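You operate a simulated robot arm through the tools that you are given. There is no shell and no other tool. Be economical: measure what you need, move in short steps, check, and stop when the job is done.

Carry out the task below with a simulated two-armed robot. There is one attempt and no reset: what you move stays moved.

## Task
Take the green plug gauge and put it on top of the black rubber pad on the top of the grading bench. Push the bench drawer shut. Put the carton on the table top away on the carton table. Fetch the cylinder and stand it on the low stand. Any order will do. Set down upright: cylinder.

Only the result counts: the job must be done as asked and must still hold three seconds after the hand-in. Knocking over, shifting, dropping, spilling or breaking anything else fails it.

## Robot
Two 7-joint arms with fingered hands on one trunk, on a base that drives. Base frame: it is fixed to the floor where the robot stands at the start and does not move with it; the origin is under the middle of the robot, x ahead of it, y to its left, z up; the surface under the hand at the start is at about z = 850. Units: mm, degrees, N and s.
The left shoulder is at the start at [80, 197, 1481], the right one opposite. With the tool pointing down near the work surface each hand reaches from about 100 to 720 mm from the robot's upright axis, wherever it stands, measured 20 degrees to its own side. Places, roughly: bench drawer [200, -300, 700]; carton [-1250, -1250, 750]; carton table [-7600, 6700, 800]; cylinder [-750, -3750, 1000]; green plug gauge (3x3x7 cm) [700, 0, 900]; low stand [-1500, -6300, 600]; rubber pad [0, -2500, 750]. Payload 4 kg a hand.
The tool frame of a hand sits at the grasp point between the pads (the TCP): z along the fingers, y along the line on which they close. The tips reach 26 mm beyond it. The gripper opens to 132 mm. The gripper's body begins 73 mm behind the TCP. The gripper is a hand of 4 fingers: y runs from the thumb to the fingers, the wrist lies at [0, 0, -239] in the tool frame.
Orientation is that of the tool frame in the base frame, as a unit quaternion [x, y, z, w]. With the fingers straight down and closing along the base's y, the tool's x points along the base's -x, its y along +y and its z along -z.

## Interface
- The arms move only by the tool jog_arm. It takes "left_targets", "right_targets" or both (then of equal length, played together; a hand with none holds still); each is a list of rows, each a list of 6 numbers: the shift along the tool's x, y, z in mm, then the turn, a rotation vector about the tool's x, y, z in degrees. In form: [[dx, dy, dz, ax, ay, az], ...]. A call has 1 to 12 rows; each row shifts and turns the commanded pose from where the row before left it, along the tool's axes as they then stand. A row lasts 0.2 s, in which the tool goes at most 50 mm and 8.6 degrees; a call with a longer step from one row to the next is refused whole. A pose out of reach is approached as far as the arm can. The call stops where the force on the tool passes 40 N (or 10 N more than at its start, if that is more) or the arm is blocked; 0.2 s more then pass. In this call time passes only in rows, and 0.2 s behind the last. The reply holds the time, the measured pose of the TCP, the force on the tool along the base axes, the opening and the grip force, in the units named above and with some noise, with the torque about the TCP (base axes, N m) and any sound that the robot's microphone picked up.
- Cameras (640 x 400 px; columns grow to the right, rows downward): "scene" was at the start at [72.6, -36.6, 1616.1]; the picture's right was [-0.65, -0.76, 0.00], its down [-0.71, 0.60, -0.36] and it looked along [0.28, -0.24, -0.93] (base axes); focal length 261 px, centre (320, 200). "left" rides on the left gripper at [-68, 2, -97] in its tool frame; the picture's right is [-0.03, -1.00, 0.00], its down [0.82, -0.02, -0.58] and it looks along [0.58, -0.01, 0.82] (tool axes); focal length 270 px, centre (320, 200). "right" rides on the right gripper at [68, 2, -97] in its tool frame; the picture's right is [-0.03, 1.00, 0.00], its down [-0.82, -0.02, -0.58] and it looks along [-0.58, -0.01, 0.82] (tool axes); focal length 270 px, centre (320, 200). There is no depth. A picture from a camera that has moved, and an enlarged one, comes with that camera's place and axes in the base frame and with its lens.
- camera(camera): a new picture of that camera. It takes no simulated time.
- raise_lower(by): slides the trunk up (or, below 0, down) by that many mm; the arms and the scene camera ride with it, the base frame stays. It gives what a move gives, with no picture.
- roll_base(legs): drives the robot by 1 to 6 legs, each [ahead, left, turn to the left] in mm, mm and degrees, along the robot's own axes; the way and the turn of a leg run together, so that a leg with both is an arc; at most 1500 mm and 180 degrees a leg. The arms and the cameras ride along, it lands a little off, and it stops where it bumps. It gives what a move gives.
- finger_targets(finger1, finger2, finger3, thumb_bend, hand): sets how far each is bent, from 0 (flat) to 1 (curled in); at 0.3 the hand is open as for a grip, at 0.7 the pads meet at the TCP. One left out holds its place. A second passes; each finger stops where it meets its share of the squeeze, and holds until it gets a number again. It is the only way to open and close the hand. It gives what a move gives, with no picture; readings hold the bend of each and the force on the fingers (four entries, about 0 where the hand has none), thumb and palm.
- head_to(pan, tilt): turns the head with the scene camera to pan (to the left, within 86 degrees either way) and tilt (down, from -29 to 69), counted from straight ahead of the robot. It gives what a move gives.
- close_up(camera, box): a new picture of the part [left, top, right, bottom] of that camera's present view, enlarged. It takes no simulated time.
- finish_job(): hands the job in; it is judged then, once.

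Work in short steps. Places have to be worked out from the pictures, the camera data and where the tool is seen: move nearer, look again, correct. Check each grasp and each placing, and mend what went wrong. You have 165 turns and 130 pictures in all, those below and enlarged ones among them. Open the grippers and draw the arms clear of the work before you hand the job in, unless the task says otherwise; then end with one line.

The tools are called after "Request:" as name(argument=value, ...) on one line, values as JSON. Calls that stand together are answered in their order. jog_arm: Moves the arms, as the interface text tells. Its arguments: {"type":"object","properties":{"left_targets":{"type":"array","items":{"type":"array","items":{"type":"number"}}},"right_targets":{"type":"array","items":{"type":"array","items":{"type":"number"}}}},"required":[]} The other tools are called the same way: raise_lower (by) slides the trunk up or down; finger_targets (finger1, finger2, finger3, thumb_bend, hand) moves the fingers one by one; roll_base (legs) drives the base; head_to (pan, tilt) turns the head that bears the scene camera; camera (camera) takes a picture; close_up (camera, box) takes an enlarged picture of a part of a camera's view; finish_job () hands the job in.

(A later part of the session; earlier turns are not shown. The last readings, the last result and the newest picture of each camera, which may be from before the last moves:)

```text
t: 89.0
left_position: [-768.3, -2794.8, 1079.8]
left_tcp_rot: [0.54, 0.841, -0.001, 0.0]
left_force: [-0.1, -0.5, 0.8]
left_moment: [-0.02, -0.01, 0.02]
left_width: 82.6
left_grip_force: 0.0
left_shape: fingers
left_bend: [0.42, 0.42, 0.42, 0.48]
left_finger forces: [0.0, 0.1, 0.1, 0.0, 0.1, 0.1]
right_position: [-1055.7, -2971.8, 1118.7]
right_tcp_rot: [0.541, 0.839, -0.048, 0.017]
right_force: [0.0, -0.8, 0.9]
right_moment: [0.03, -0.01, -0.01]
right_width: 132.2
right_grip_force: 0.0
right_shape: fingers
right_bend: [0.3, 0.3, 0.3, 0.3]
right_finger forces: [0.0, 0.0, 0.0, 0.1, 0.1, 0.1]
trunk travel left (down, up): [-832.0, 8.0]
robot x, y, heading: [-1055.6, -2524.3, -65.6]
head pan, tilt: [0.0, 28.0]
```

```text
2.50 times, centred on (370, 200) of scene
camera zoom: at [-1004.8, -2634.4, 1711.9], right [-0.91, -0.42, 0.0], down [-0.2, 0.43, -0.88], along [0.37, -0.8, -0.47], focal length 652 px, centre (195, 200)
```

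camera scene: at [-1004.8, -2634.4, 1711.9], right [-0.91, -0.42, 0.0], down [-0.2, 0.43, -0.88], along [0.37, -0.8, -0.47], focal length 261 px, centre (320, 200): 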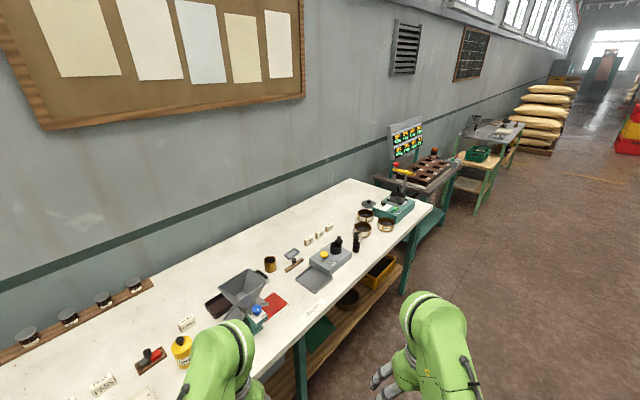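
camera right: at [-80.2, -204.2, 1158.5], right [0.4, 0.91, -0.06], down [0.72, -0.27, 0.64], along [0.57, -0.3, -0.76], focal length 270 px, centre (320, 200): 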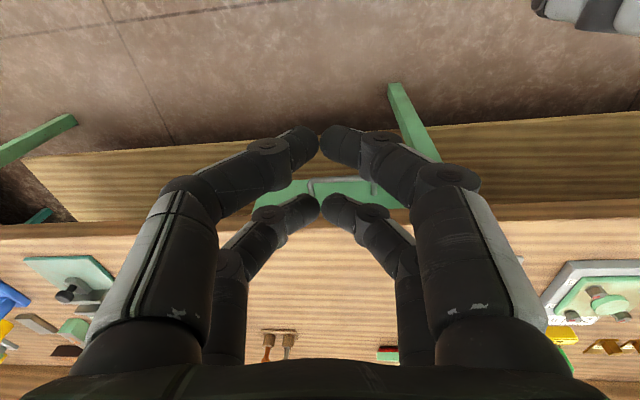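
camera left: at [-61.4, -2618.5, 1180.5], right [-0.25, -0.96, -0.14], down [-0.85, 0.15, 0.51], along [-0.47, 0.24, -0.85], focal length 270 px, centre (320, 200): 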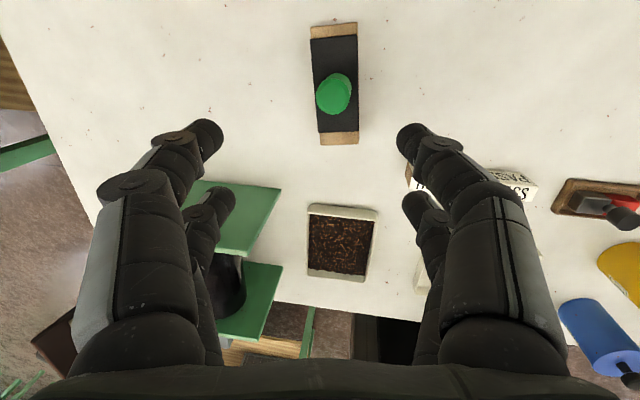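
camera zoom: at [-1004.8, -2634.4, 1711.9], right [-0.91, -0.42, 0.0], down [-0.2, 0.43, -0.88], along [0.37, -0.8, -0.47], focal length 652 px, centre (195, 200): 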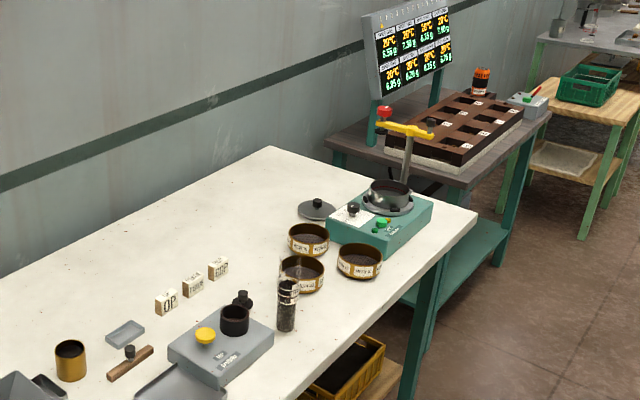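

The cylinder is the graduated glass on the white bench, base near (-733,-3673), top ≈ z 1020. I drive round to face it.

Request:
roll_base(legs=[[0, 0, -40], [835, 100, 0], [0, 0, 90]])

Request:
head_to(pan=-5, tilt=50)

Request:
camera(camera="scene")

Request:
camera(camera="right")

```text
t: 99.2
left_position: [-801.5, -3304.7, 1080.1]
left_tcp_rot: [0.138, 0.99, -0.001, 0.001]
left_force: [-0.4, 0.4, -0.2]
left_moment: [-0.01, 0.04, -0.02]
left_width: 82.4
left_grip_force: 0.0
left_shape: fingers
left_bend: [0.42, 0.42, 0.42, 0.48]
left_finger forces: [0.0, 0.1, 0.0, 0.0, 0.0, 0.0]
right_position: [-852.2, -3638.5, 1118.4]
right_tcp_rot: [0.14, 0.989, -0.036, 0.035]
right_force: [0.3, -0.2, 0.0]
right_moment: [0.01, 0.04, 0.0]
right_width: 132.4
right_grip_force: 0.0
right_shape: fingers
right_bend: [0.3, 0.3, 0.3, 0.3]
right_finger forces: [0.1, 0.0, 0.1, 0.0, 0.0, 0.0]
trunk travel left (down, up): [-832.0, 8.0]
robot x, y, heading: [-1189.5, -3346.0, -15.4]
head pan, tilt: [0.0, 28.0]
```

```text
t: 100.1
left_position: [-800.9, -3304.2, 1079.7]
left_tcp_rot: [0.138, 0.99, -0.002, 0.001]
left_force: [0.7, -0.7, -0.2]
left_moment: [0.0, -0.02, -0.04]
left_width: 82.2
left_grip_force: 0.1
left_shape: fingers
left_bend: [0.42, 0.42, 0.42, 0.48]
left_finger forces: [0.0, 0.1, 0.0, 0.1, 0.0, 0.1]
right_position: [-853.1, -3638.2, 1118.6]
right_tcp_rot: [0.14, 0.989, -0.036, 0.035]
right_force: [0.1, 0.2, -0.2]
right_moment: [0.0, -0.01, 0.01]
right_width: 132.2
right_grip_force: 0.0
right_shape: fingers
right_bend: [0.3, 0.3, 0.3, 0.3]
right_finger forces: [0.0, 0.0, 0.0, 0.0, 0.1, 0.0]
trunk travel left (down, up): [-832.0, 8.0]
robot x, y, heading: [-1191.6, -3346.2, -15.7]
head pan, tilt: [-5.0, 50.0]
```

```text
77 pictures are left
camera scene: at [-1091.5, -3383.7, 1679.4], right [-0.36, -0.93, 0.0], down [-0.72, 0.27, -0.64], along [0.6, -0.23, -0.77], focal length 261 px, centre (320, 200)
```

scene: 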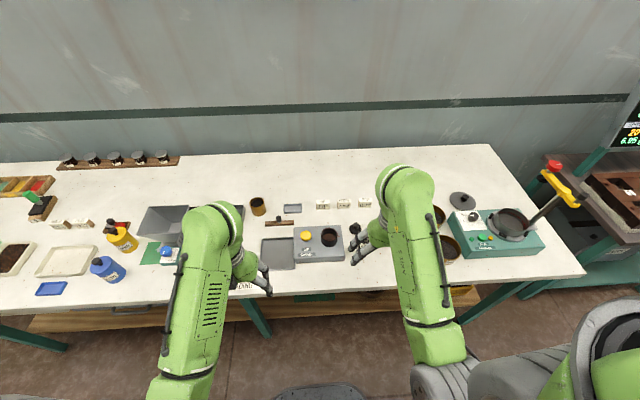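

```text
76 pictures are left
camera right: at [-922.1, -3610.2, 1207.9], right [0.3, 0.95, -0.06], down [0.74, -0.2, 0.64], along [0.6, -0.24, -0.76], focal length 270 px, centre (320, 200)
```

right: 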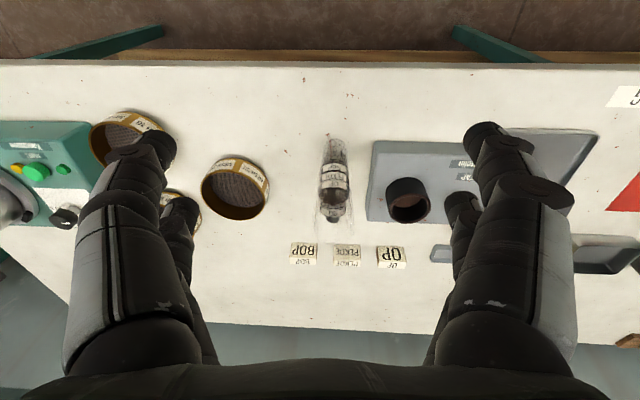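

The cylinder is straight ahead of the right hand. Zooming to read its shape.

Request:
close_up(camera="right", box=[270, 100, 430, 240])

Request:
close_up(camera="scene", box=[310, 200, 410, 290])

```text
2.86 times, centred on (350, 170) of right
camera zoom: at [-922.1, -3610.2, 1207.9], right [0.3, 0.95, -0.06], down [0.74, -0.2, 0.64], along [0.6, -0.24, -0.76], focal length 772 px, centre (234, 286)
```

zoom: 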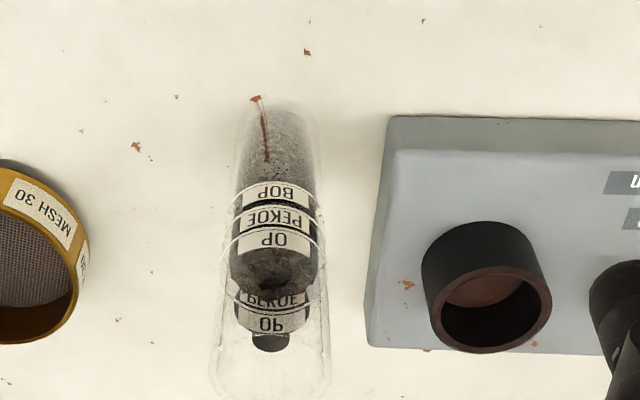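

```text
4.44 times, centred on (360, 245) of scene
camera zoom: at [-1091.5, -3383.7, 1679.4], right [-0.36, -0.93, 0.0], down [-0.72, 0.27, -0.64], along [0.6, -0.23, -0.77], focal length 1158 px, centre (142, 0)
```

zoom: 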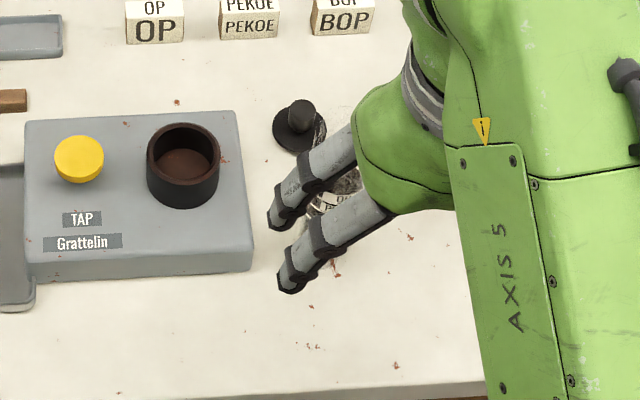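

The open glass stands at (-736,-3669): about 40 mm across, rim at z≈1025. I straighten the right hand, narrow the fingers and move above it.

Request:
finger_targets(hand="right", finger1=0.46, finger2=0.46, finger3=0.46, thumb_bend=0.46)

Request:
jog_arm(right_targets=[[0, 0, 0, -3.5, 4.5, 0], [-40, 0, 0, 0, 0, 0], [-40, 0, 0, 0, 0, 0], [-40, 2, 0, 0, 0, 0]])

Request:
camera(camera="right")

```text
t: 101.1
left_position: [-800.4, -3305.5, 1080.3]
left_tcp_rot: [0.139, 0.99, -0.001, 0.001]
left_force: [0.3, 0.0, 0.0]
left_moment: [0.0, -0.03, 0.01]
left_width: 82.3
left_grip_force: 0.0
left_shape: fingers
left_bend: [0.42, 0.42, 0.42, 0.48]
left_finger forces: [0.1, 0.1, 0.1, 0.0, 0.0, 0.1]
right_position: [-852.3, -3639.0, 1116.6]
right_tcp_rot: [0.14, 0.989, -0.035, 0.035]
right_force: [0.6, 0.6, 0.2]
right_moment: [0.0, 0.0, 0.02]
right_width: 79.9
right_grip_force: 0.0
right_shape: fingers
right_bend: [0.46, 0.46, 0.46, 0.46]
right_finger forces: [0.0, 0.0, 0.0, 0.0, 0.0, 0.0]
trunk travel left (down, up): [-832.0, 8.0]
robot x, y, heading: [-1192.7, -3347.3, -16.0]
head pan, tilt: [-5.0, 50.0]
```

```text
t: 102.1
left_position: [-798.9, -3305.5, 1080.0]
left_tcp_rot: [0.138, 0.99, 0.0, -0.001]
left_force: [0.5, -0.2, 0.1]
left_moment: [-0.03, -0.02, -0.01]
left_width: 82.4
left_grip_force: 0.0
left_shape: fingers
left_bend: [0.42, 0.42, 0.42, 0.48]
left_finger forces: [0.0, 0.0, 0.0, 0.0, 0.1, 0.1]
right_position: [-728.5, -3671.6, 1097.4]
right_tcp_rot: [0.14, 0.99, -0.001, 0.0]
right_force: [-0.1, 0.0, -1.1]
right_moment: [0.02, 0.0, -0.02]
right_width: 80.0
right_grip_force: 0.1
right_shape: fingers
right_bend: [0.46, 0.46, 0.46, 0.46]
right_finger forces: [0.0, 0.0, 0.1, 0.0, 0.0, 0.0]
right hand out of reach, approached as far as the arm can: row 1
trunk travel left (down, up): [-832.0, 8.0]
robot x, y, heading: [-1192.6, -3345.4, -16.2]
head pan, tilt: [-5.0, 50.0]
```

```text
73 pictures are left
camera right: at [-792.9, -3650.9, 1193.3], right [0.3, 0.95, 0.0], down [0.78, -0.25, 0.58], along [0.55, -0.17, -0.82], focal length 270 px, centre (320, 200)
```

right: 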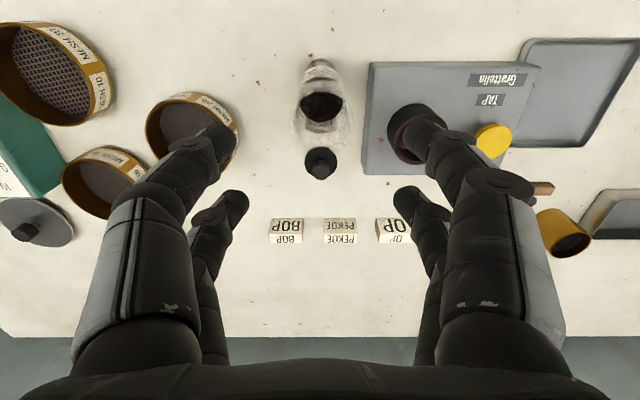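

The glass is at (-732,-3670), under the hand within 4 mm. I correct and descend half way.

Request:
jog_arm(right_targets=[[3.5, 0.5, 0, 0, 0, 0], [0, 0, 25, 0, 0, 0], [0, 0, 25, 0, 0, 0]])

Request:
camera(camera="right")

```text
t: 102.9
left_position: [-801.2, -3305.5, 1079.3]
left_tcp_rot: [0.138, 0.99, 0.0, 0.0]
left_force: [0.1, 0.4, 0.1]
left_moment: [0.01, 0.0, 0.02]
left_width: 82.4
left_grip_force: 0.1
left_shape: fingers
left_bend: [0.42, 0.42, 0.42, 0.48]
left_finger forces: [0.1, 0.0, 0.0, 0.1, 0.0, 0.1]
right_position: [-734.9, -3670.4, 1047.9]
right_tcp_rot: [0.14, 0.99, 0.0, 0.0]
right_force: [1.2, 0.2, 0.7]
right_moment: [0.02, 0.04, -0.02]
right_width: 80.1
right_grip_force: 0.1
right_shape: fingers
right_bend: [0.46, 0.46, 0.46, 0.46]
right_finger forces: [0.0, 0.0, 0.0, 0.1, 0.1, 0.0]
trunk travel left (down, up): [-832.0, 8.0]
robot x, y, heading: [-1193.4, -3348.0, -15.9]
head pan, tilt: [-5.0, 50.0]
```

```text
72 pictures are left
camera right: at [-798.6, -3649.4, 1143.6], right [0.3, 0.95, 0.0], down [0.78, -0.25, 0.58], along [0.55, -0.17, -0.82], focal length 270 px, centre (320, 200)
```

right: 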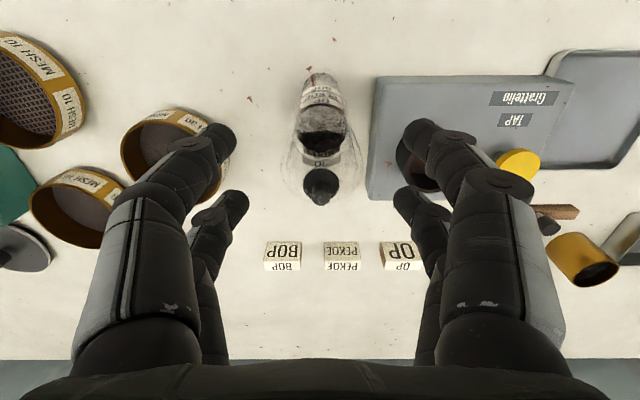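

Still centred, rim at about z 1018. Descending to z≈968 and closing on the glass.

Request:
jog_arm(right_targets=[[0, 0, 25, 0, 0, 0], [0, 0, 25, 0, 0, 0], [0, 0, 20, 0, 0, 0], [0, 0, 10, 0, 0, 0]])

Request:
finger_targets(hand="right", finger1=0.75, finger2=0.75, finger3=0.75, thumb_bend=0.75)

Request:
camera(camera="right")

```text
t: 103.9
left_position: [-802.2, -3304.4, 1080.7]
left_tcp_rot: [0.138, 0.99, -0.001, 0.001]
left_force: [0.4, 0.8, -0.4]
left_moment: [-0.02, 0.0, 0.0]
left_width: 82.3
left_grip_force: 0.1
left_shape: fingers
left_bend: [0.42, 0.42, 0.42, 0.48]
left_finger forces: [0.0, 0.1, 0.0, 0.0, 0.0, 0.0]
right_position: [-734.7, -3670.0, 968.8]
right_tcp_rot: [0.14, 0.99, -0.001, 0.002]
right_force: [-0.1, -0.2, -0.6]
right_moment: [-0.01, -0.01, 0.05]
right_width: 80.1
right_grip_force: 0.0
right_shape: fingers
right_bend: [0.46, 0.46, 0.46, 0.46]
right_finger forces: [0.1, 0.1, 0.1, 0.1, 0.1, 0.1]
trunk travel left (down, up): [-832.0, 8.0]
robot x, y, heading: [-1189.9, -3348.4, -15.9]
head pan, tilt: [-5.0, 50.0]
```

```text
t: 104.9
left_position: [-801.5, -3304.7, 1080.1]
left_tcp_rot: [0.138, 0.99, -0.001, 0.0]
left_force: [-0.2, 0.0, 0.5]
left_moment: [0.01, -0.04, 0.03]
left_width: 82.6
left_grip_force: 0.1
left_shape: fingers
left_bend: [0.42, 0.42, 0.42, 0.48]
left_finger forces: [0.0, 0.0, 0.1, 0.0, 0.1, 0.0]
right_position: [-736.1, -3670.8, 968.1]
right_tcp_rot: [0.139, 0.99, 0.0, 0.001]
right_force: [0.4, -0.1, -0.5]
right_moment: [-0.04, 0.0, 0.01]
right_width: 18.7
right_grip_force: 16.1
right_shape: fingers
right_bend: [0.64, 0.6, 0.66, 0.68]
right_finger forces: [6.8, 9.0, 6.3, 0.0, 9.4, 0.1]
trunk travel left (down, up): [-832.0, 8.0]
robot x, y, heading: [-1191.7, -3345.9, -15.9]
head pan, tilt: [-5.0, 50.0]
```

```text
71 pictures are left
camera right: at [-799.7, -3649.2, 1064.2], right [0.3, 0.95, 0.0], down [0.78, -0.25, 0.58], along [0.55, -0.17, -0.82], focal length 270 px, centre (320, 200)
```

right: 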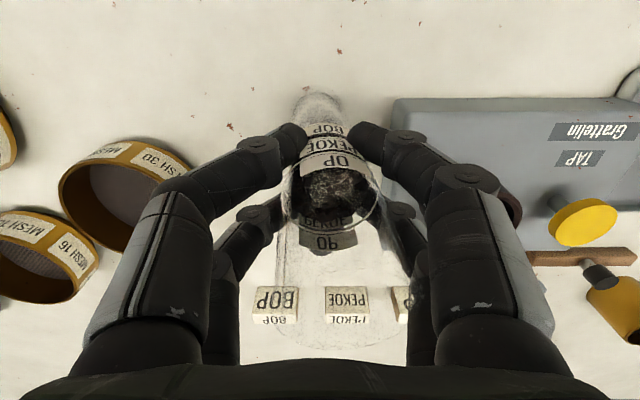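

All four fingers hold the glass (16 N). Lifting gently, straight up.

Request:
jog_arm(right_targets=[[0, 0, -8, 0, 0, 0], [0, 0, -12, 0, 0, 0], [0, 0, -15, 0, 0, 0], [0, 0, -20, 0, 0, 0], [0, 0, -20, 0, 0, 0], [0, 0, -20, 0, 0, 0], [0, 0, -20, 0, 0, 0]])

Request:
camera(camera="right")

```text
t: 106.5
left_position: [-800.1, -3305.4, 1080.2]
left_tcp_rot: [0.138, 0.99, -0.002, 0.001]
left_force: [-0.3, 0.1, 0.0]
left_moment: [-0.03, -0.04, -0.03]
left_width: 82.2
left_grip_force: 0.0
left_shape: fingers
left_bend: [0.42, 0.42, 0.42, 0.48]
left_finger forces: [0.1, 0.0, 0.0, 0.1, 0.1, 0.0]
right_position: [-736.2, -3669.3, 1087.1]
right_tcp_rot: [0.14, 0.99, -0.001, 0.001]
right_force: [1.2, -0.7, -0.1]
right_moment: [0.0, 0.0, -0.01]
right_width: 18.3
right_grip_force: 15.3
right_shape: fingers
right_bend: [0.64, 0.6, 0.66, 0.68]
right_finger forces: [6.8, 9.2, 6.4, 0.1, 9.6, 0.0]
trunk travel left (down, up): [-832.0, 8.0]
robot x, y, heading: [-1193.5, -3345.5, -15.9]
head pan, tilt: [-5.0, 50.0]
```

```text
70 pictures are left
camera right: at [-801.1, -3648.4, 1181.2], right [0.3, 0.95, 0.0], down [0.78, -0.25, 0.58], along [0.55, -0.17, -0.82], focal length 270 px, centre (320, 200)
```

right: 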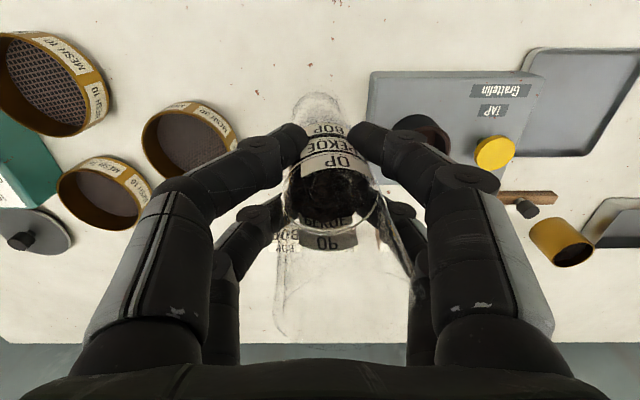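

Glass is held upright. I draw it in, back out, turn down the aisle and look for the low stand.

Request:
jog_arm(right_targets=[[40, 0, 0, 0, 0, 0], [40, 0, 0, 0, 0, 0], [30, 0, 0, 0, 0, 0]])

Request:
roll_base(legs=[[-250, 0, 0], [0, 0, -80]])

Request:
head_to(pan=5, tilt=20)

Request:
camera(camera="scene")

```text
t: 107.3
left_position: [-802.1, -3305.2, 1081.2]
left_tcp_rot: [0.139, 0.99, 0.0, 0.001]
left_force: [0.5, 0.7, -0.3]
left_moment: [0.02, 0.02, 0.01]
left_width: 82.2
left_grip_force: 0.0
left_shape: fingers
left_bend: [0.42, 0.42, 0.42, 0.48]
left_finger forces: [0.0, 0.1, 0.0, 0.0, 0.1, 0.1]
right_position: [-843.3, -3639.4, 1084.5]
right_tcp_rot: [0.14, 0.99, 0.0, 0.003]
right_force: [0.8, 0.3, -1.3]
right_moment: [-0.02, -0.01, -0.03]
right_width: 18.3
right_grip_force: 15.7
right_shape: fingers
right_bend: [0.64, 0.6, 0.66, 0.68]
right_finger forces: [6.8, 9.2, 6.5, 0.0, 9.7, 0.1]
trunk travel left (down, up): [-832.0, 8.0]
robot x, y, heading: [-1191.4, -3348.2, -15.9]
head pan, tilt: [-5.0, 50.0]
```

```text
t: 112.5
left_position: [-1323.7, -3655.9, 1080.7]
left_tcp_rot: [0.74, 0.672, -0.001, 0.0]
left_force: [-0.2, 1.0, 0.5]
left_moment: [0.01, 0.03, -0.01]
left_width: 82.5
left_grip_force: 0.1
left_shape: fingers
left_bend: [0.42, 0.42, 0.42, 0.48]
left_finger forces: [0.0, 0.0, 0.0, 0.0, 0.1, 0.0]
right_position: [-1659.3, -3672.4, 1083.7]
right_tcp_rot: [0.742, 0.67, 0.0, 0.0]
right_force: [0.8, 0.1, -0.9]
right_moment: [0.01, 0.02, -0.02]
right_width: 17.8
right_grip_force: 15.4
right_shape: fingers
right_bend: [0.64, 0.6, 0.66, 0.68]
right_finger forces: [6.0, 9.1, 6.1, 0.0, 9.4, 0.0]
trunk travel left (down, up): [-832.0, 8.0]
robot x, y, heading: [-1436.8, -3277.1, -95.5]
head pan, tilt: [-5.0, 50.0]
```

```text
t: 113.5
left_position: [-1324.5, -3655.4, 1080.3]
left_tcp_rot: [0.741, 0.672, -0.002, 0.0]
left_force: [0.1, 0.2, 0.4]
left_moment: [-0.01, -0.02, -0.01]
left_width: 82.5
left_grip_force: 0.0
left_shape: fingers
left_bend: [0.42, 0.42, 0.42, 0.48]
left_finger forces: [0.0, 0.1, 0.0, 0.1, 0.1, 0.0]
right_position: [-1660.4, -3674.7, 1083.2]
right_tcp_rot: [0.742, 0.671, 0.0, 0.0]
right_force: [0.2, 0.3, -1.1]
right_moment: [0.04, 0.01, -0.03]
right_width: 17.4
right_grip_force: 15.3
right_shape: fingers
right_bend: [0.64, 0.6, 0.66, 0.68]
right_finger forces: [5.9, 9.1, 6.2, 0.1, 9.4, 0.0]
trunk travel left (down, up): [-832.0, 8.0]
robot x, y, heading: [-1436.1, -3277.5, -95.5]
head pan, tilt: [5.0, 20.0]
```

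```text
69 pictures are left
camera scene: at [-1439.6, -3401.2, 1724.8], right [-1.0, 0.01, 0.0], down [0.0, 0.34, -0.94], along [-0.01, -0.94, -0.34], focal length 261 px, centre (320, 200)
```

scene: 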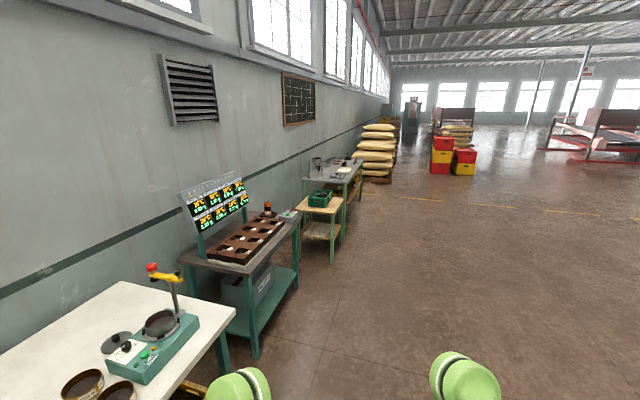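

The low stand is likely the small wooden one with the green crate. Zooming.

Request:
close_up(camera="scene", box=[270, 140, 390, 270])

Request:
close_up(camera="right", box=[200, 60, 440, 300])

```text
3.08 times, centred on (330, 205) of scene
camera zoom: at [-1439.6, -3401.2, 1724.8], right [-1.0, 0.01, 0.0], down [0.0, 0.34, -0.94], along [-0.01, -0.94, -0.34], focal length 802 px, centre (289, 185)
```

zoom: 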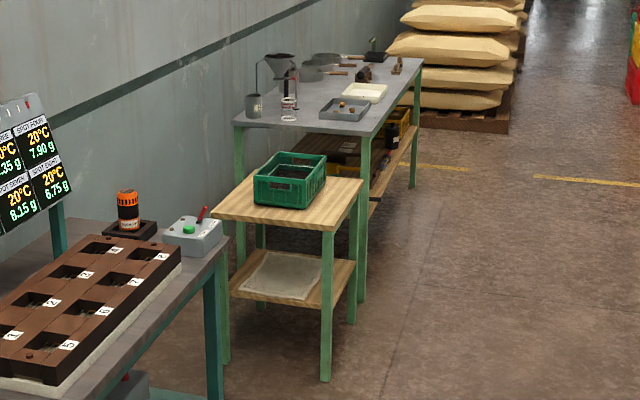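

```text
1.67 times, centred on (320, 180) of right
camera zoom: at [-1650.6, -3605.8, 1179.0], right [0.99, -0.13, 0.0], down [-0.1, -0.81, 0.58], along [-0.07, -0.57, -0.82], focal length 450 px, centre (320, 233)
```

zoom: 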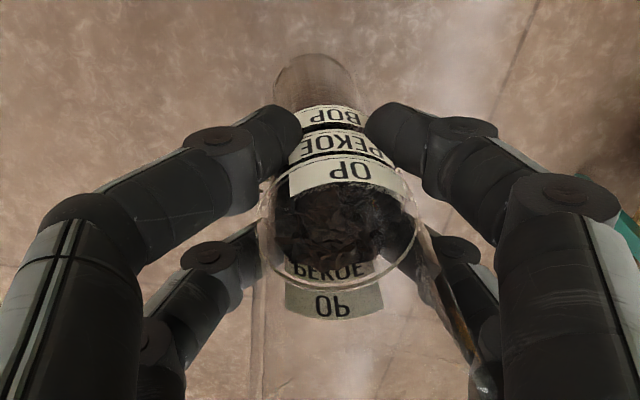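

The stand top is about z=604, with free space in front of the crate near (-1500,-6140). I drive down the aisle and turn to face it.

Request:
roll_base(legs=[[0, 0, -10.5], [1300, 0, 0], [1290, 150, 0], [0, 0, 90]])

Request:
head_to(pan=-5, tilt=55)

Request:
camera(camera="scene")

Request:
camera(camera="right")

```text
t: 130.6
left_position: [-1638.8, -5752.9, 1081.1]
left_tcp_rot: [0.147, 0.989, -0.001, 0.001]
left_force: [0.0, 0.3, -0.1]
left_moment: [0.0, 0.01, 0.0]
left_width: 82.5
left_grip_force: 0.0
left_shape: fingers
left_bend: [0.42, 0.42, 0.42, 0.48]
left_finger forces: [0.0, 0.0, 0.0, 0.1, 0.0, 0.1]
right_position: [-1686.5, -6085.8, 1084.1]
right_tcp_rot: [0.148, 0.989, 0.0, 0.001]
right_force: [0.1, 1.4, -0.9]
right_moment: [0.02, 0.0, 0.02]
right_width: 17.4
right_grip_force: 14.6
right_shape: fingers
right_bend: [0.64, 0.6, 0.66, 0.68]
right_finger forces: [5.5, 9.3, 5.8, 0.0, 9.0, 0.0]
trunk travel left (down, up): [-832.0, 8.0]
robot x, y, heading: [-2030.2, -5789.0, -16.8]
head pan, tilt: [5.0, 20.0]
```

```text
t: 131.6
left_position: [-1638.2, -5752.6, 1080.5]
left_tcp_rot: [0.146, 0.989, -0.001, 0.0]
left_force: [0.0, -0.3, -0.4]
left_moment: [0.01, 0.0, 0.0]
left_width: 82.1
left_grip_force: 0.0
left_shape: fingers
left_bend: [0.42, 0.42, 0.42, 0.48]
left_finger forces: [0.0, 0.1, 0.0, 0.0, 0.1, 0.0]
right_position: [-1686.2, -6085.9, 1082.5]
right_tcp_rot: [0.147, 0.989, 0.0, 0.001]
right_force: [-1.2, 0.0, -0.5]
right_moment: [0.01, 0.03, -0.01]
right_width: 17.1
right_grip_force: 14.9
right_shape: fingers
right_bend: [0.64, 0.6, 0.66, 0.68]
right_finger forces: [5.5, 9.2, 5.8, 0.0, 9.0, 0.0]
trunk travel left (down, up): [-832.0, 8.0]
robot x, y, heading: [-2034.4, -5789.4, -16.8]
head pan, tilt: [-5.0, 55.0]
```

```text
66 pictures are left
camera scene: at [-1935.0, -5824.3, 1672.9], right [-0.37, -0.93, 0.0], down [-0.76, 0.3, -0.57], along [0.53, -0.21, -0.82], focal length 261 px, centre (320, 200)
```

scene: 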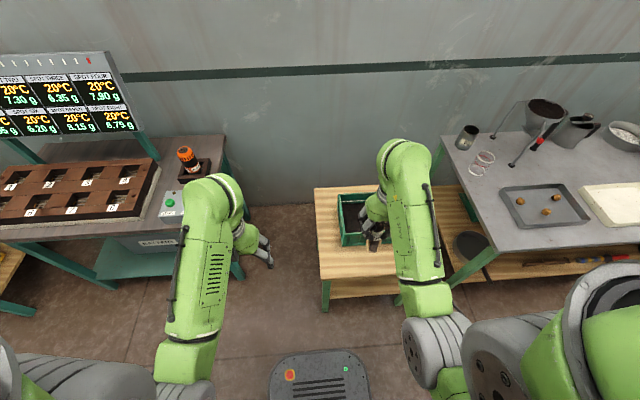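

```text
65 pictures are left
camera right: at [-1749.6, -6064.3, 1179.0], right [0.32, 0.95, 0.0], down [0.77, -0.26, 0.58], along [0.55, -0.18, -0.82], focal length 270 px, centre (320, 200)
```

right: 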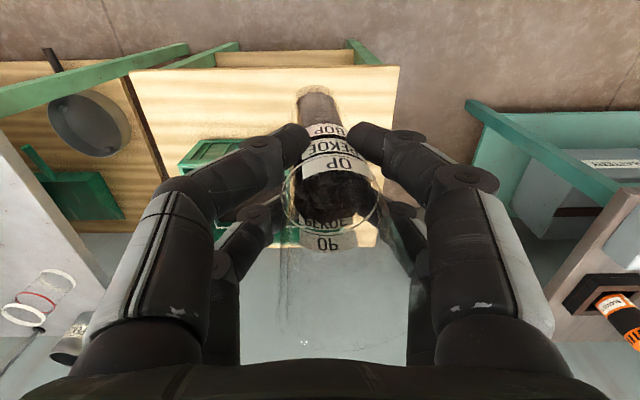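

I check the free strip between crate and stand edges.

Request:
close_up(camera="scene", box=[290, 170, 430, 310])

```text
2.86 times, centred on (360, 240) of scene
camera zoom: at [-1935.0, -5824.3, 1672.9], right [-0.37, -0.93, 0.0], down [-0.76, 0.3, -0.57], along [0.53, -0.21, -0.82], focal length 745 px, centre (206, 86)
```

zoom: 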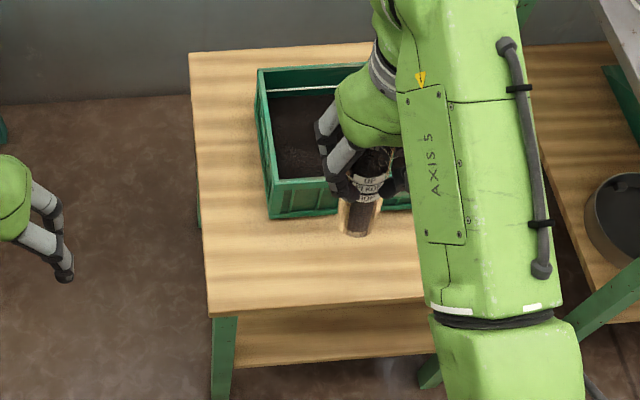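

There is a ~150 mm free strip in front of the crate. Target is (-1578,-6095). I shift the hand over it, pull the left hand back, and lower the trunk 250 mm.

Request:
jog_arm(right_targets=[[-35, 7, 0, 0, 0, 0], [-35, 8, 0, 0, 0, 0], [-36, 8, 0, 0, 0, 0]], left_targets=[[35, 0, 0, 0, 0, 0], [35, 0, 0, 0, 0, 0], [30, 0, 0, 0, 0, 0]])

Request:
raise_lower(by=-250)

Request:
camera(camera="right")

Request:
camera(camera="scene")

```text
t: 132.4
left_position: [-1729.6, -5725.7, 1069.1]
left_tcp_rot: [0.146, 0.989, -0.003, 0.002]
left_force: [-0.1, 0.5, 0.6]
left_moment: [0.0, -0.01, 0.01]
left_width: 82.4
left_grip_force: 0.0
left_shape: fingers
left_bend: [0.42, 0.42, 0.42, 0.48]
left_finger forces: [0.0, 0.0, 0.0, 0.0, 0.1, 0.0]
left hand out of reach, approached as far as the arm can: row 3
right_position: [-1574.4, -6094.9, 1085.5]
right_tcp_rot: [0.147, 0.989, 0.001, 0.0]
right_force: [-1.0, 0.4, -1.4]
right_moment: [0.01, 0.0, 0.04]
right_width: 16.8
right_grip_force: 14.9
right_shape: fingers
right_bend: [0.64, 0.6, 0.66, 0.68]
right_finger forces: [5.7, 9.3, 6.0, 0.0, 9.4, 0.0]
trunk travel left (down, up): [-832.0, 8.0]
robot x, y, heading: [-2030.9, -5789.7, -16.7]
head pan, tilt: [-5.0, 55.0]
```

```text
t: 135.0
left_position: [-1730.8, -5726.3, 819.1]
left_tcp_rot: [0.146, 0.989, -0.002, 0.001]
left_force: [1.0, 0.4, -0.1]
left_moment: [-0.01, -0.01, 0.0]
left_width: 82.3
left_grip_force: 0.2
left_shape: fingers
left_bend: [0.42, 0.42, 0.42, 0.48]
left_finger forces: [0.1, 0.0, 0.0, 0.0, 0.0, 0.0]
right_position: [-1577.4, -6096.9, 835.5]
right_tcp_rot: [0.148, 0.989, -0.001, 0.001]
right_force: [0.1, 0.2, -0.9]
right_moment: [-0.01, -0.01, -0.02]
right_width: 16.7
right_grip_force: 15.5
right_shape: fingers
right_bend: [0.64, 0.6, 0.66, 0.68]
right_finger forces: [5.6, 9.3, 6.1, 0.0, 9.4, 0.0]
trunk travel left (down, up): [-582.0, 258.0]
robot x, y, heading: [-2032.0, -5788.2, -16.6]
head pan, tilt: [-5.0, 55.0]
```

```text
63 pictures are left
camera right: at [-1640.6, -6073.8, 930.7], right [0.32, 0.95, 0.0], down [0.77, -0.26, 0.58], along [0.55, -0.18, -0.82], focal length 270 px, centre (320, 200)
```

right: 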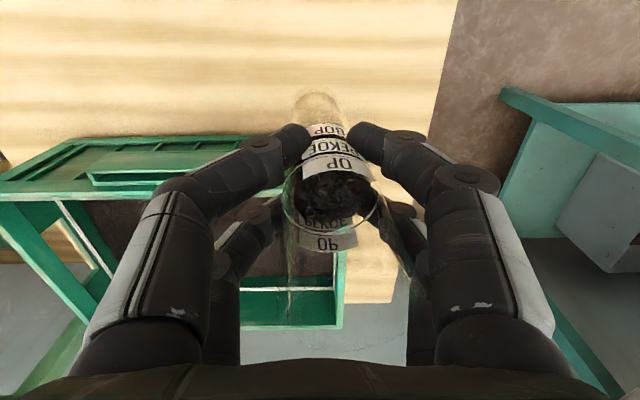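

```text
62 pictures are left
camera scene: at [-1935.1, -5824.4, 1422.8], right [-0.37, -0.93, 0.0], down [-0.76, 0.3, -0.57], along [0.53, -0.21, -0.82], focal length 261 px, centre (320, 200)
```

scene: 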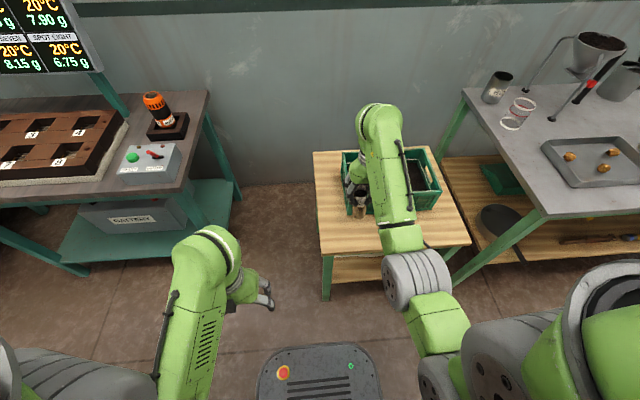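

Projected landing is on the free strip, ~20 mm clear of the crate. I shift 12 mm toward me and descend most of the way.

Request:
jog_arm(right_targets=[[12, 0, 0, 0, 0, 0], [0, 0, 25, 0, 0, 0], [0, 0, 25, 0, 0, 0], [0, 0, 25, 0, 0, 0], [0, 0, 15, 0, 0, 0]])

Request:
camera(camera="right")

Request:
close_up(camera="scene", box=[300, 140, 460, 270])

```text
t: 136.2
left_position: [-1734.2, -5724.2, 821.5]
left_tcp_rot: [0.147, 0.989, -0.002, 0.005]
left_force: [0.3, 0.8, 0.5]
left_moment: [0.0, -0.02, 0.0]
left_width: 82.1
left_grip_force: 0.0
left_shape: fingers
left_bend: [0.42, 0.42, 0.42, 0.48]
left_finger forces: [0.0, 0.0, 0.0, 0.0, 0.0, 0.0]
right_position: [-1589.7, -6091.4, 754.1]
right_tcp_rot: [0.148, 0.989, -0.002, 0.009]
right_force: [-5.3, -4.6, 35.7]
right_moment: [-0.06, 0.07, 0.1]
right_width: 13.4
right_grip_force: 26.0
right_shape: fingers
right_bend: [0.66, 0.62, 0.69, 0.72]
right_finger forces: [9.6, 10.5, 13.7, 0.0, 18.2, 0.0]
trunk travel left (down, up): [-582.0, 258.0]
robot x, y, heading: [-2029.8, -5785.0, -16.9]
head pan, tilt: [-5.0, 55.0]
```

```text
61 pictures are left
camera right: at [-1655.0, -6069.3, 847.6], right [0.32, 0.95, 0.0], down [0.76, -0.25, 0.59], along [0.56, -0.19, -0.8], focal length 270 px, centre (320, 200)
```

right: 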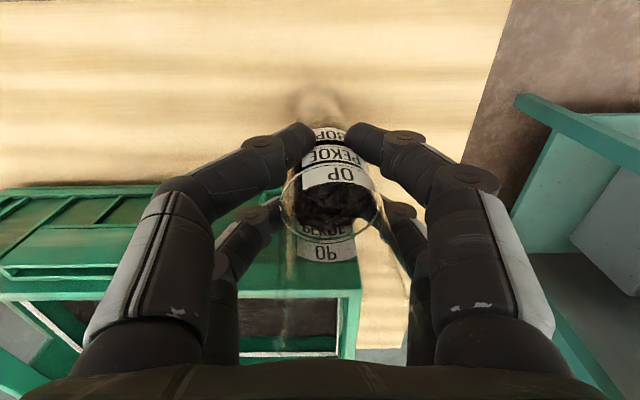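

```text
3.08 times, centred on (380, 205) of scene
camera zoom: at [-1942.2, -5821.3, 1424.2], right [-0.37, -0.93, 0.0], down [-0.76, 0.3, -0.58], along [0.54, -0.21, -0.82], focal length 802 px, centre (135, 185)
```

zoom: 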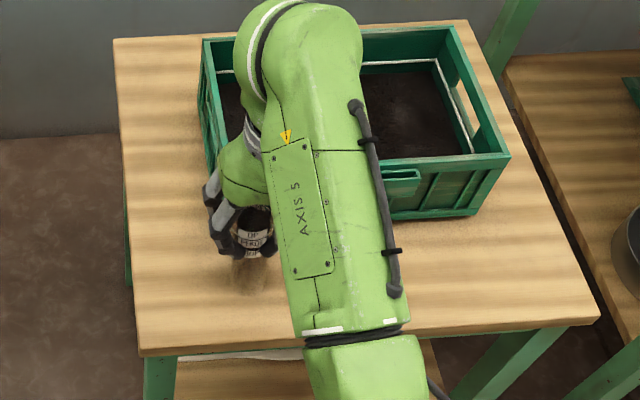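

It is already touching down (36 N): the stand is a bit higher than I judged. I ease up 6 mm to relieve the press.

Request:
jog_arm(right_targets=[[0, 0, -5, 0, 0, 0]])

Request:
camera(camera="right")

```text
t: 136.6
left_position: [-1732.9, -5725.5, 820.5]
left_tcp_rot: [0.146, 0.989, -0.001, 0.003]
left_force: [0.2, -0.2, 0.0]
left_moment: [0.02, -0.02, 0.01]
left_width: 82.4
left_grip_force: 0.1
left_shape: fingers
left_bend: [0.42, 0.42, 0.42, 0.48]
left_finger forces: [0.1, 0.0, 0.0, 0.1, 0.0, 0.0]
right_position: [-1590.7, -6092.4, 753.3]
right_tcp_rot: [0.147, 0.989, -0.001, 0.003]
right_force: [-3.7, -3.8, 30.3]
right_moment: [-0.07, -0.03, 0.09]
right_width: 13.4
right_grip_force: 26.1
right_shape: fingers
right_bend: [0.66, 0.62, 0.7, 0.73]
right_finger forces: [9.2, 10.6, 14.1, 0.0, 17.8, 0.0]
trunk travel left (down, up): [-582.0, 258.0]
robot x, y, heading: [-2029.2, -5788.2, -16.8]
head pan, tilt: [-5.0, 55.0]
```

```text
59 pictures are left
camera right: at [-1654.5, -6069.3, 848.1], right [0.32, 0.95, 0.0], down [0.77, -0.26, 0.58], along [0.55, -0.18, -0.81], focal length 270 px, centre (320, 200)
```

right: 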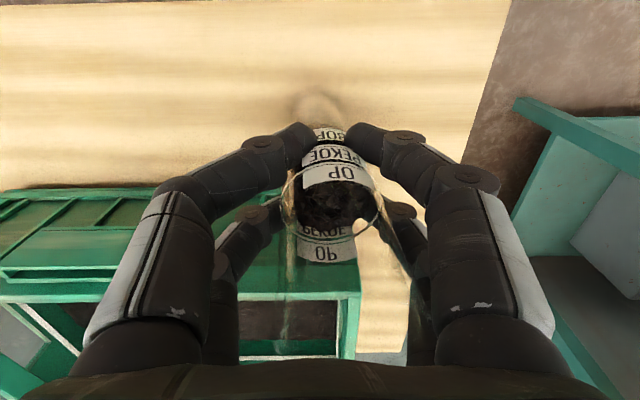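

Still 30 N; easing up a few mm more.

Request:
jog_arm(right_targets=[[0, 0, -5, 0, 0, 0]])

```text
t: 137.0
left_position: [-1732.4, -5727.6, 820.3]
left_tcp_rot: [0.145, 0.989, -0.001, 0.003]
left_force: [-0.6, -1.2, 0.0]
left_moment: [0.05, -0.01, 0.03]
left_width: 82.3
left_grip_force: 0.0
left_shape: fingers
left_bend: [0.42, 0.42, 0.42, 0.48]
left_finger forces: [0.1, 0.0, 0.1, 0.0, 0.1, 0.0]
right_position: [-1590.6, -6091.2, 755.7]
right_tcp_rot: [0.147, 0.989, -0.001, 0.0]
right_force: [-2.0, -2.7, 16.1]
right_moment: [-0.04, 0.0, -0.01]
right_width: 13.8
right_grip_force: 23.3
right_shape: fingers
right_bend: [0.65, 0.62, 0.69, 0.72]
right_finger forces: [7.8, 10.6, 11.5, 0.1, 15.4, 0.0]
trunk travel left (down, up): [-582.0, 258.0]
robot x, y, heading: [-2028.8, -5785.6, -16.7]
head pan, tilt: [-5.0, 55.0]
```

16 N now; another 3 mm, then open the fingers slightly.

Request:
jog_arm(right_targets=[[0, 0, -3, 0, 0, 0]])

Request:
finger_targets(hand="right", finger1=0.6, finger2=0.56, finger3=0.62, thumb_bend=0.64)

Request:
camera(camera="right")

```text
t: 137.4
left_position: [-1730.6, -5725.9, 818.4]
left_tcp_rot: [0.146, 0.989, -0.001, 0.001]
left_force: [-0.1, 0.0, 0.2]
left_moment: [-0.03, -0.04, -0.01]
left_width: 82.1
left_grip_force: 0.1
left_shape: fingers
left_bend: [0.42, 0.42, 0.42, 0.48]
left_finger forces: [0.0, 0.0, 0.0, 0.1, 0.0, 0.0]
right_position: [-1588.2, -6091.6, 756.1]
right_tcp_rot: [0.147, 0.989, 0.0, -0.002]
right_force: [0.2, -0.1, -0.5]
right_moment: [0.01, 0.0, -0.03]
right_width: 14.2
right_grip_force: 19.5
right_shape: fingers
right_bend: [0.64, 0.6, 0.68, 0.71]
right_finger forces: [7.3, 9.7, 9.3, 0.0, 12.2, 0.0]
trunk travel left (down, up): [-582.0, 258.0]
robot x, y, heading: [-2029.4, -5785.8, -16.9]
head pan, tilt: [-5.0, 55.0]
```

```text
t: 138.4
left_position: [-1732.6, -5725.8, 819.4]
left_tcp_rot: [0.146, 0.989, -0.001, 0.002]
left_force: [-1.1, -0.1, 1.2]
left_moment: [-0.02, -0.01, 0.0]
left_width: 82.3
left_grip_force: 0.1
left_shape: fingers
left_bend: [0.42, 0.42, 0.42, 0.48]
left_finger forces: [0.0, 0.0, 0.0, 0.0, 0.0, 0.0]
right_position: [-1589.2, -6093.0, 758.4]
right_tcp_rot: [0.148, 0.989, 0.0, 0.001]
right_force: [0.2, 0.2, 0.4]
right_moment: [0.01, 0.0, 0.02]
right_width: 25.7
right_grip_force: 0.3
right_shape: fingers
right_bend: [0.6, 0.56, 0.62, 0.64]
right_finger forces: [0.1, 0.0, 0.1, 0.0, 0.1, 0.0]
trunk travel left (down, up): [-582.0, 258.0]
robot x, y, heading: [-2032.6, -5788.5, -16.6]
head pan, tilt: [-5.0, 55.0]
```

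```text
58 pictures are left
camera right: at [-1652.4, -6070.1, 853.5], right [0.32, 0.95, 0.0], down [0.77, -0.26, 0.58], along [0.55, -0.18, -0.82], focal length 270 px, centre (320, 200)
```

right: 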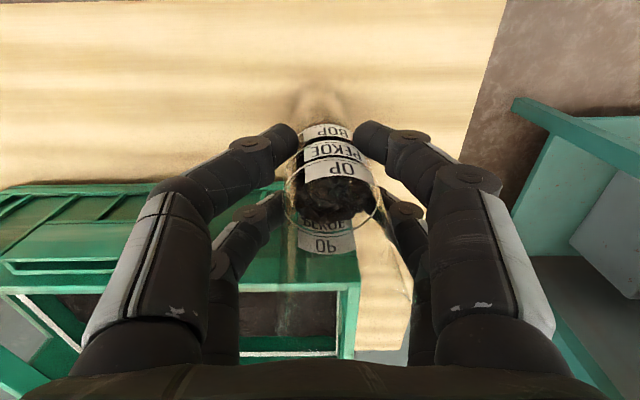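

The glass stands upright on its own. Opening fully enough and lifting away.

Request:
finger_targets(hand="right", finger1=0.48, finger2=0.45, finger3=0.48, thumb_bend=0.5)

Request:
jog_arm(right_targets=[[0, 0, -15, 0, 0, 0], [0, 0, -25, 0, 0, 0], [0, 0, -40, 0, 0, 0], [0, 0, -40, 0, 0, 0], [0, 0, -40, 0, 0, 0]])

Request:
camera(camera="right")

```text
t: 139.4
left_position: [-1731.4, -5726.4, 818.7]
left_tcp_rot: [0.146, 0.989, -0.002, 0.002]
left_force: [-0.5, 0.8, 0.6]
left_moment: [0.0, 0.01, 0.0]
left_width: 82.4
left_grip_force: 0.1
left_shape: fingers
left_bend: [0.42, 0.42, 0.42, 0.48]
left_finger forces: [0.1, 0.0, 0.1, 0.0, 0.1, 0.0]
right_position: [-1588.3, -6091.5, 758.6]
right_tcp_rot: [0.147, 0.989, 0.0, 0.0]
right_force: [0.6, -0.6, 0.9]
right_moment: [-0.02, 0.0, 0.01]
right_width: 68.9
right_grip_force: 0.0
right_shape: fingers
right_bend: [0.48, 0.45, 0.48, 0.5]
right_finger forces: [0.0, 0.0, 0.1, 0.0, 0.0, 0.0]
trunk travel left (down, up): [-582.0, 258.0]
robot x, y, heading: [-2027.7, -5787.8, -16.6]
head pan, tilt: [-5.0, 55.0]
```

```text
t: 140.6
left_position: [-1732.4, -5726.5, 818.9]
left_tcp_rot: [0.146, 0.989, 0.0, 0.001]
left_force: [-0.7, -0.2, 0.2]
left_moment: [0.03, 0.0, 0.02]
left_width: 82.5
left_grip_force: 0.0
left_shape: fingers
left_bend: [0.42, 0.42, 0.42, 0.48]
left_finger forces: [0.0, 0.0, 0.0, 0.0, 0.0, 0.0]
right_position: [-1585.0, -6093.4, 911.3]
right_tcp_rot: [0.148, 0.989, 0.0, 0.001]
right_force: [0.0, -0.5, 0.2]
right_moment: [0.0, 0.02, -0.02]
right_width: 68.7
right_grip_force: 0.1
right_shape: fingers
right_bend: [0.48, 0.45, 0.48, 0.5]
right_finger forces: [0.0, 0.1, 0.0, 0.0, 0.1, 0.0]
right hand out of reach, approached as far as the arm can: row 5
trunk travel left (down, up): [-582.0, 258.0]
robot x, y, heading: [-2028.8, -5788.7, -16.9]
head pan, tilt: [-5.0, 55.0]
```

```text
57 pictures are left
camera right: at [-1648.6, -6072.0, 1006.3], right [0.32, 0.95, 0.0], down [0.77, -0.26, 0.58], along [0.55, -0.18, -0.82], focal length 270 px, centre (320, 200)
```

right: 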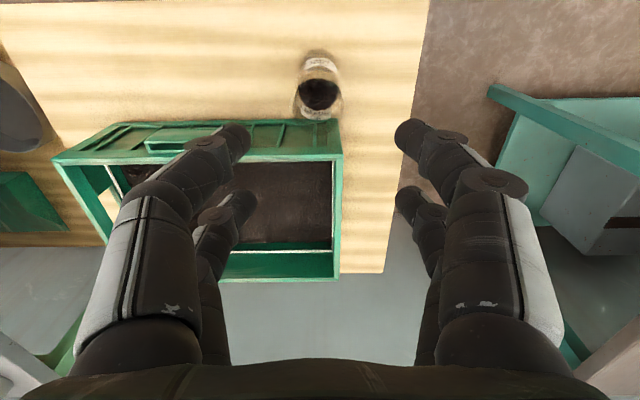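

The glass stands well. I raise the trunk, back away, and go back up the aisle for the carton.

Request:
raise_lower(by=250)

Request:
jog_arm(right_targets=[[40, 0, 0, 0, 0, 0], [40, 0, 0, 0, 0, 0], [40, 0, 0, 0, 0, 0]])

Request:
roll_base(legs=[[-200, 0, 0], [0, 0, 90], [1300, 0, 0], [1300, 0, 0]])

Request:
head_to(pan=0, tilt=25)

Request:
camera(camera="scene")

Request:
head_to(pan=60, tilt=15)

Request:
camera(camera="scene")

```text
t: 143.2
left_position: [-1730.6, -5726.0, 1069.2]
left_tcp_rot: [0.146, 0.989, -0.001, 0.002]
left_force: [-0.2, -0.5, 0.5]
left_moment: [0.0, -0.02, 0.02]
left_width: 82.5
left_grip_force: 0.2
left_shape: fingers
left_bend: [0.42, 0.42, 0.42, 0.48]
left_finger forces: [0.0, 0.0, 0.0, 0.0, 0.1, 0.0]
right_position: [-1584.3, -6093.6, 1160.4]
right_tcp_rot: [0.149, 0.989, -0.001, 0.002]
right_force: [-0.2, 0.7, 0.4]
right_moment: [0.01, -0.03, 0.0]
right_width: 68.9
right_grip_force: 0.0
right_shape: fingers
right_bend: [0.48, 0.45, 0.48, 0.5]
right_finger forces: [0.0, 0.1, 0.0, 0.0, 0.0, 0.1]
trunk travel left (down, up): [-832.0, 8.0]
robot x, y, heading: [-2027.4, -5788.5, -16.8]
head pan, tilt: [-5.0, 55.0]
```

```text
t: 144.0
left_position: [-1731.5, -5725.6, 1070.0]
left_tcp_rot: [0.146, 0.989, -0.001, 0.002]
left_force: [0.3, 0.1, -0.6]
left_moment: [0.02, -0.02, 0.0]
left_width: 82.2
left_grip_force: 0.0
left_shape: fingers
left_bend: [0.42, 0.42, 0.42, 0.48]
left_finger forces: [0.1, 0.0, 0.0, 0.0, 0.1, 0.1]
right_position: [-1670.8, -6064.2, 1104.7]
right_tcp_rot: [0.148, 0.989, 0.0, 0.003]
right_force: [-0.9, 0.0, 0.6]
right_moment: [-0.01, -0.01, 0.0]
right_width: 68.7
right_grip_force: 0.0
right_shape: fingers
right_bend: [0.48, 0.45, 0.48, 0.5]
right_finger forces: [0.0, 0.1, 0.0, 0.0, 0.1, 0.0]
right hand out of reach, approached as far as the arm can: row 1, 2, 3
trunk travel left (down, up): [-832.0, 8.0]
robot x, y, heading: [-2030.0, -5792.3, -16.6]
head pan, tilt: [-5.0, 55.0]
```

```text
t: 161.8
left_position: [-1539.0, -2917.5, 1068.8]
left_tcp_rot: [-0.592, 0.806, 0.001, 0.003]
left_force: [1.0, 0.2, -0.5]
left_moment: [0.03, 0.01, -0.04]
left_width: 82.3
left_grip_force: 0.0
left_shape: fingers
left_bend: [0.42, 0.42, 0.42, 0.48]
left_finger forces: [0.1, 0.0, 0.1, 0.1, 0.0, 0.0]
right_position: [-1200.5, -2858.6, 1104.2]
right_tcp_rot: [-0.59, 0.808, 0.002, 0.002]
right_force: [0.3, -0.6, 0.1]
right_moment: [0.0, 0.02, 0.02]
right_width: 69.0
right_grip_force: 0.0
right_shape: fingers
right_bend: [0.48, 0.45, 0.48, 0.5]
right_finger forces: [0.0, 0.0, 0.1, 0.0, 0.1, 0.0]
trunk travel left (down, up): [-832.0, 8.0]
robot x, y, heading: [-1478.8, -3218.4, 72.2]
head pan, tilt: [-5.0, 55.0]
```

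```text
t: 162.7
left_position: [-1539.3, -2915.5, 1069.8]
left_tcp_rot: [-0.591, 0.806, 0.001, 0.002]
left_force: [0.4, 0.2, 0.2]
left_moment: [-0.01, 0.0, 0.02]
left_width: 82.6
left_grip_force: 0.1
left_shape: fingers
left_bend: [0.42, 0.42, 0.42, 0.48]
left_finger forces: [0.0, 0.0, 0.0, 0.0, 0.0, 0.1]
right_position: [-1201.0, -2857.5, 1104.1]
right_tcp_rot: [-0.589, 0.808, 0.002, 0.002]
right_force: [0.4, -1.4, 0.1]
right_moment: [0.0, -0.01, -0.04]
right_width: 68.8
right_grip_force: 0.0
right_shape: fingers
right_bend: [0.48, 0.45, 0.48, 0.5]
right_finger forces: [0.1, 0.0, 0.1, 0.0, 0.1, 0.0]
trunk travel left (down, up): [-832.0, 8.0]
robot x, y, heading: [-1480.5, -3218.2, 72.7]
head pan, tilt: [0.0, 25.0]
```

```text
56 pictures are left
camera scene: at [-1445.1, -3099.9, 1716.7], right [0.95, -0.3, 0.0], down [-0.13, -0.4, -0.91], along [0.27, 0.86, -0.42], focal length 261 px, centre (320, 200)
```

scene: 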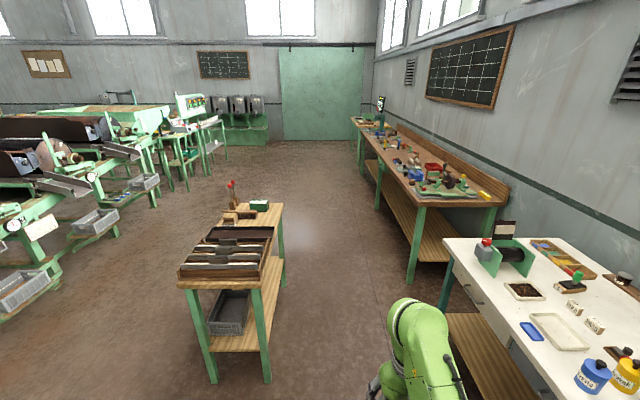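

```text
t: 164.0
left_position: [-1540.7, -2915.4, 1069.4]
left_tcp_rot: [-0.591, 0.806, 0.0, 0.002]
left_force: [-0.3, 0.2, 0.1]
left_moment: [0.02, 0.01, 0.0]
left_width: 82.3
left_grip_force: 0.0
left_shape: fingers
left_bend: [0.42, 0.42, 0.42, 0.48]
left_finger forces: [0.0, 0.1, 0.0, 0.0, 0.1, 0.1]
right_position: [-1201.1, -2858.6, 1103.3]
right_tcp_rot: [-0.589, 0.808, 0.002, 0.001]
right_force: [-0.1, 0.0, -0.3]
right_moment: [0.02, 0.03, -0.03]
right_width: 68.9
right_grip_force: 0.0
right_shape: fingers
right_bend: [0.48, 0.45, 0.48, 0.5]
right_finger forces: [0.0, 0.1, 0.0, 0.0, 0.0, 0.0]
trunk travel left (down, up): [-832.0, 8.0]
robot x, y, heading: [-1478.3, -3216.8, 72.3]
head pan, tilt: [60.0, 15.0]
```

```text
55 pictures are left
camera scene: at [-1535.9, -3119.2, 1733.0], right [0.74, 0.68, 0.0], down [0.17, -0.19, -0.97], along [-0.65, 0.71, -0.26], focal length 261 px, centre (320, 200)
```

scene: 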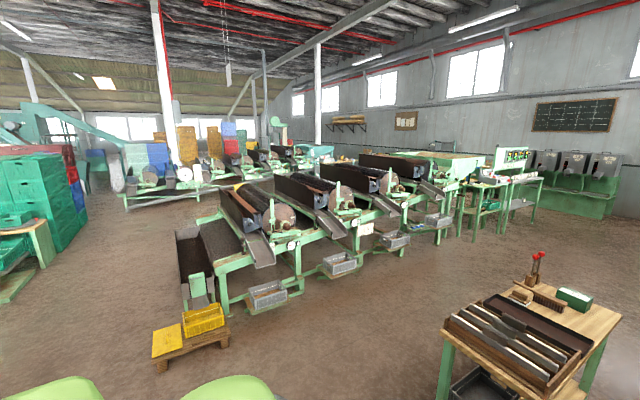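

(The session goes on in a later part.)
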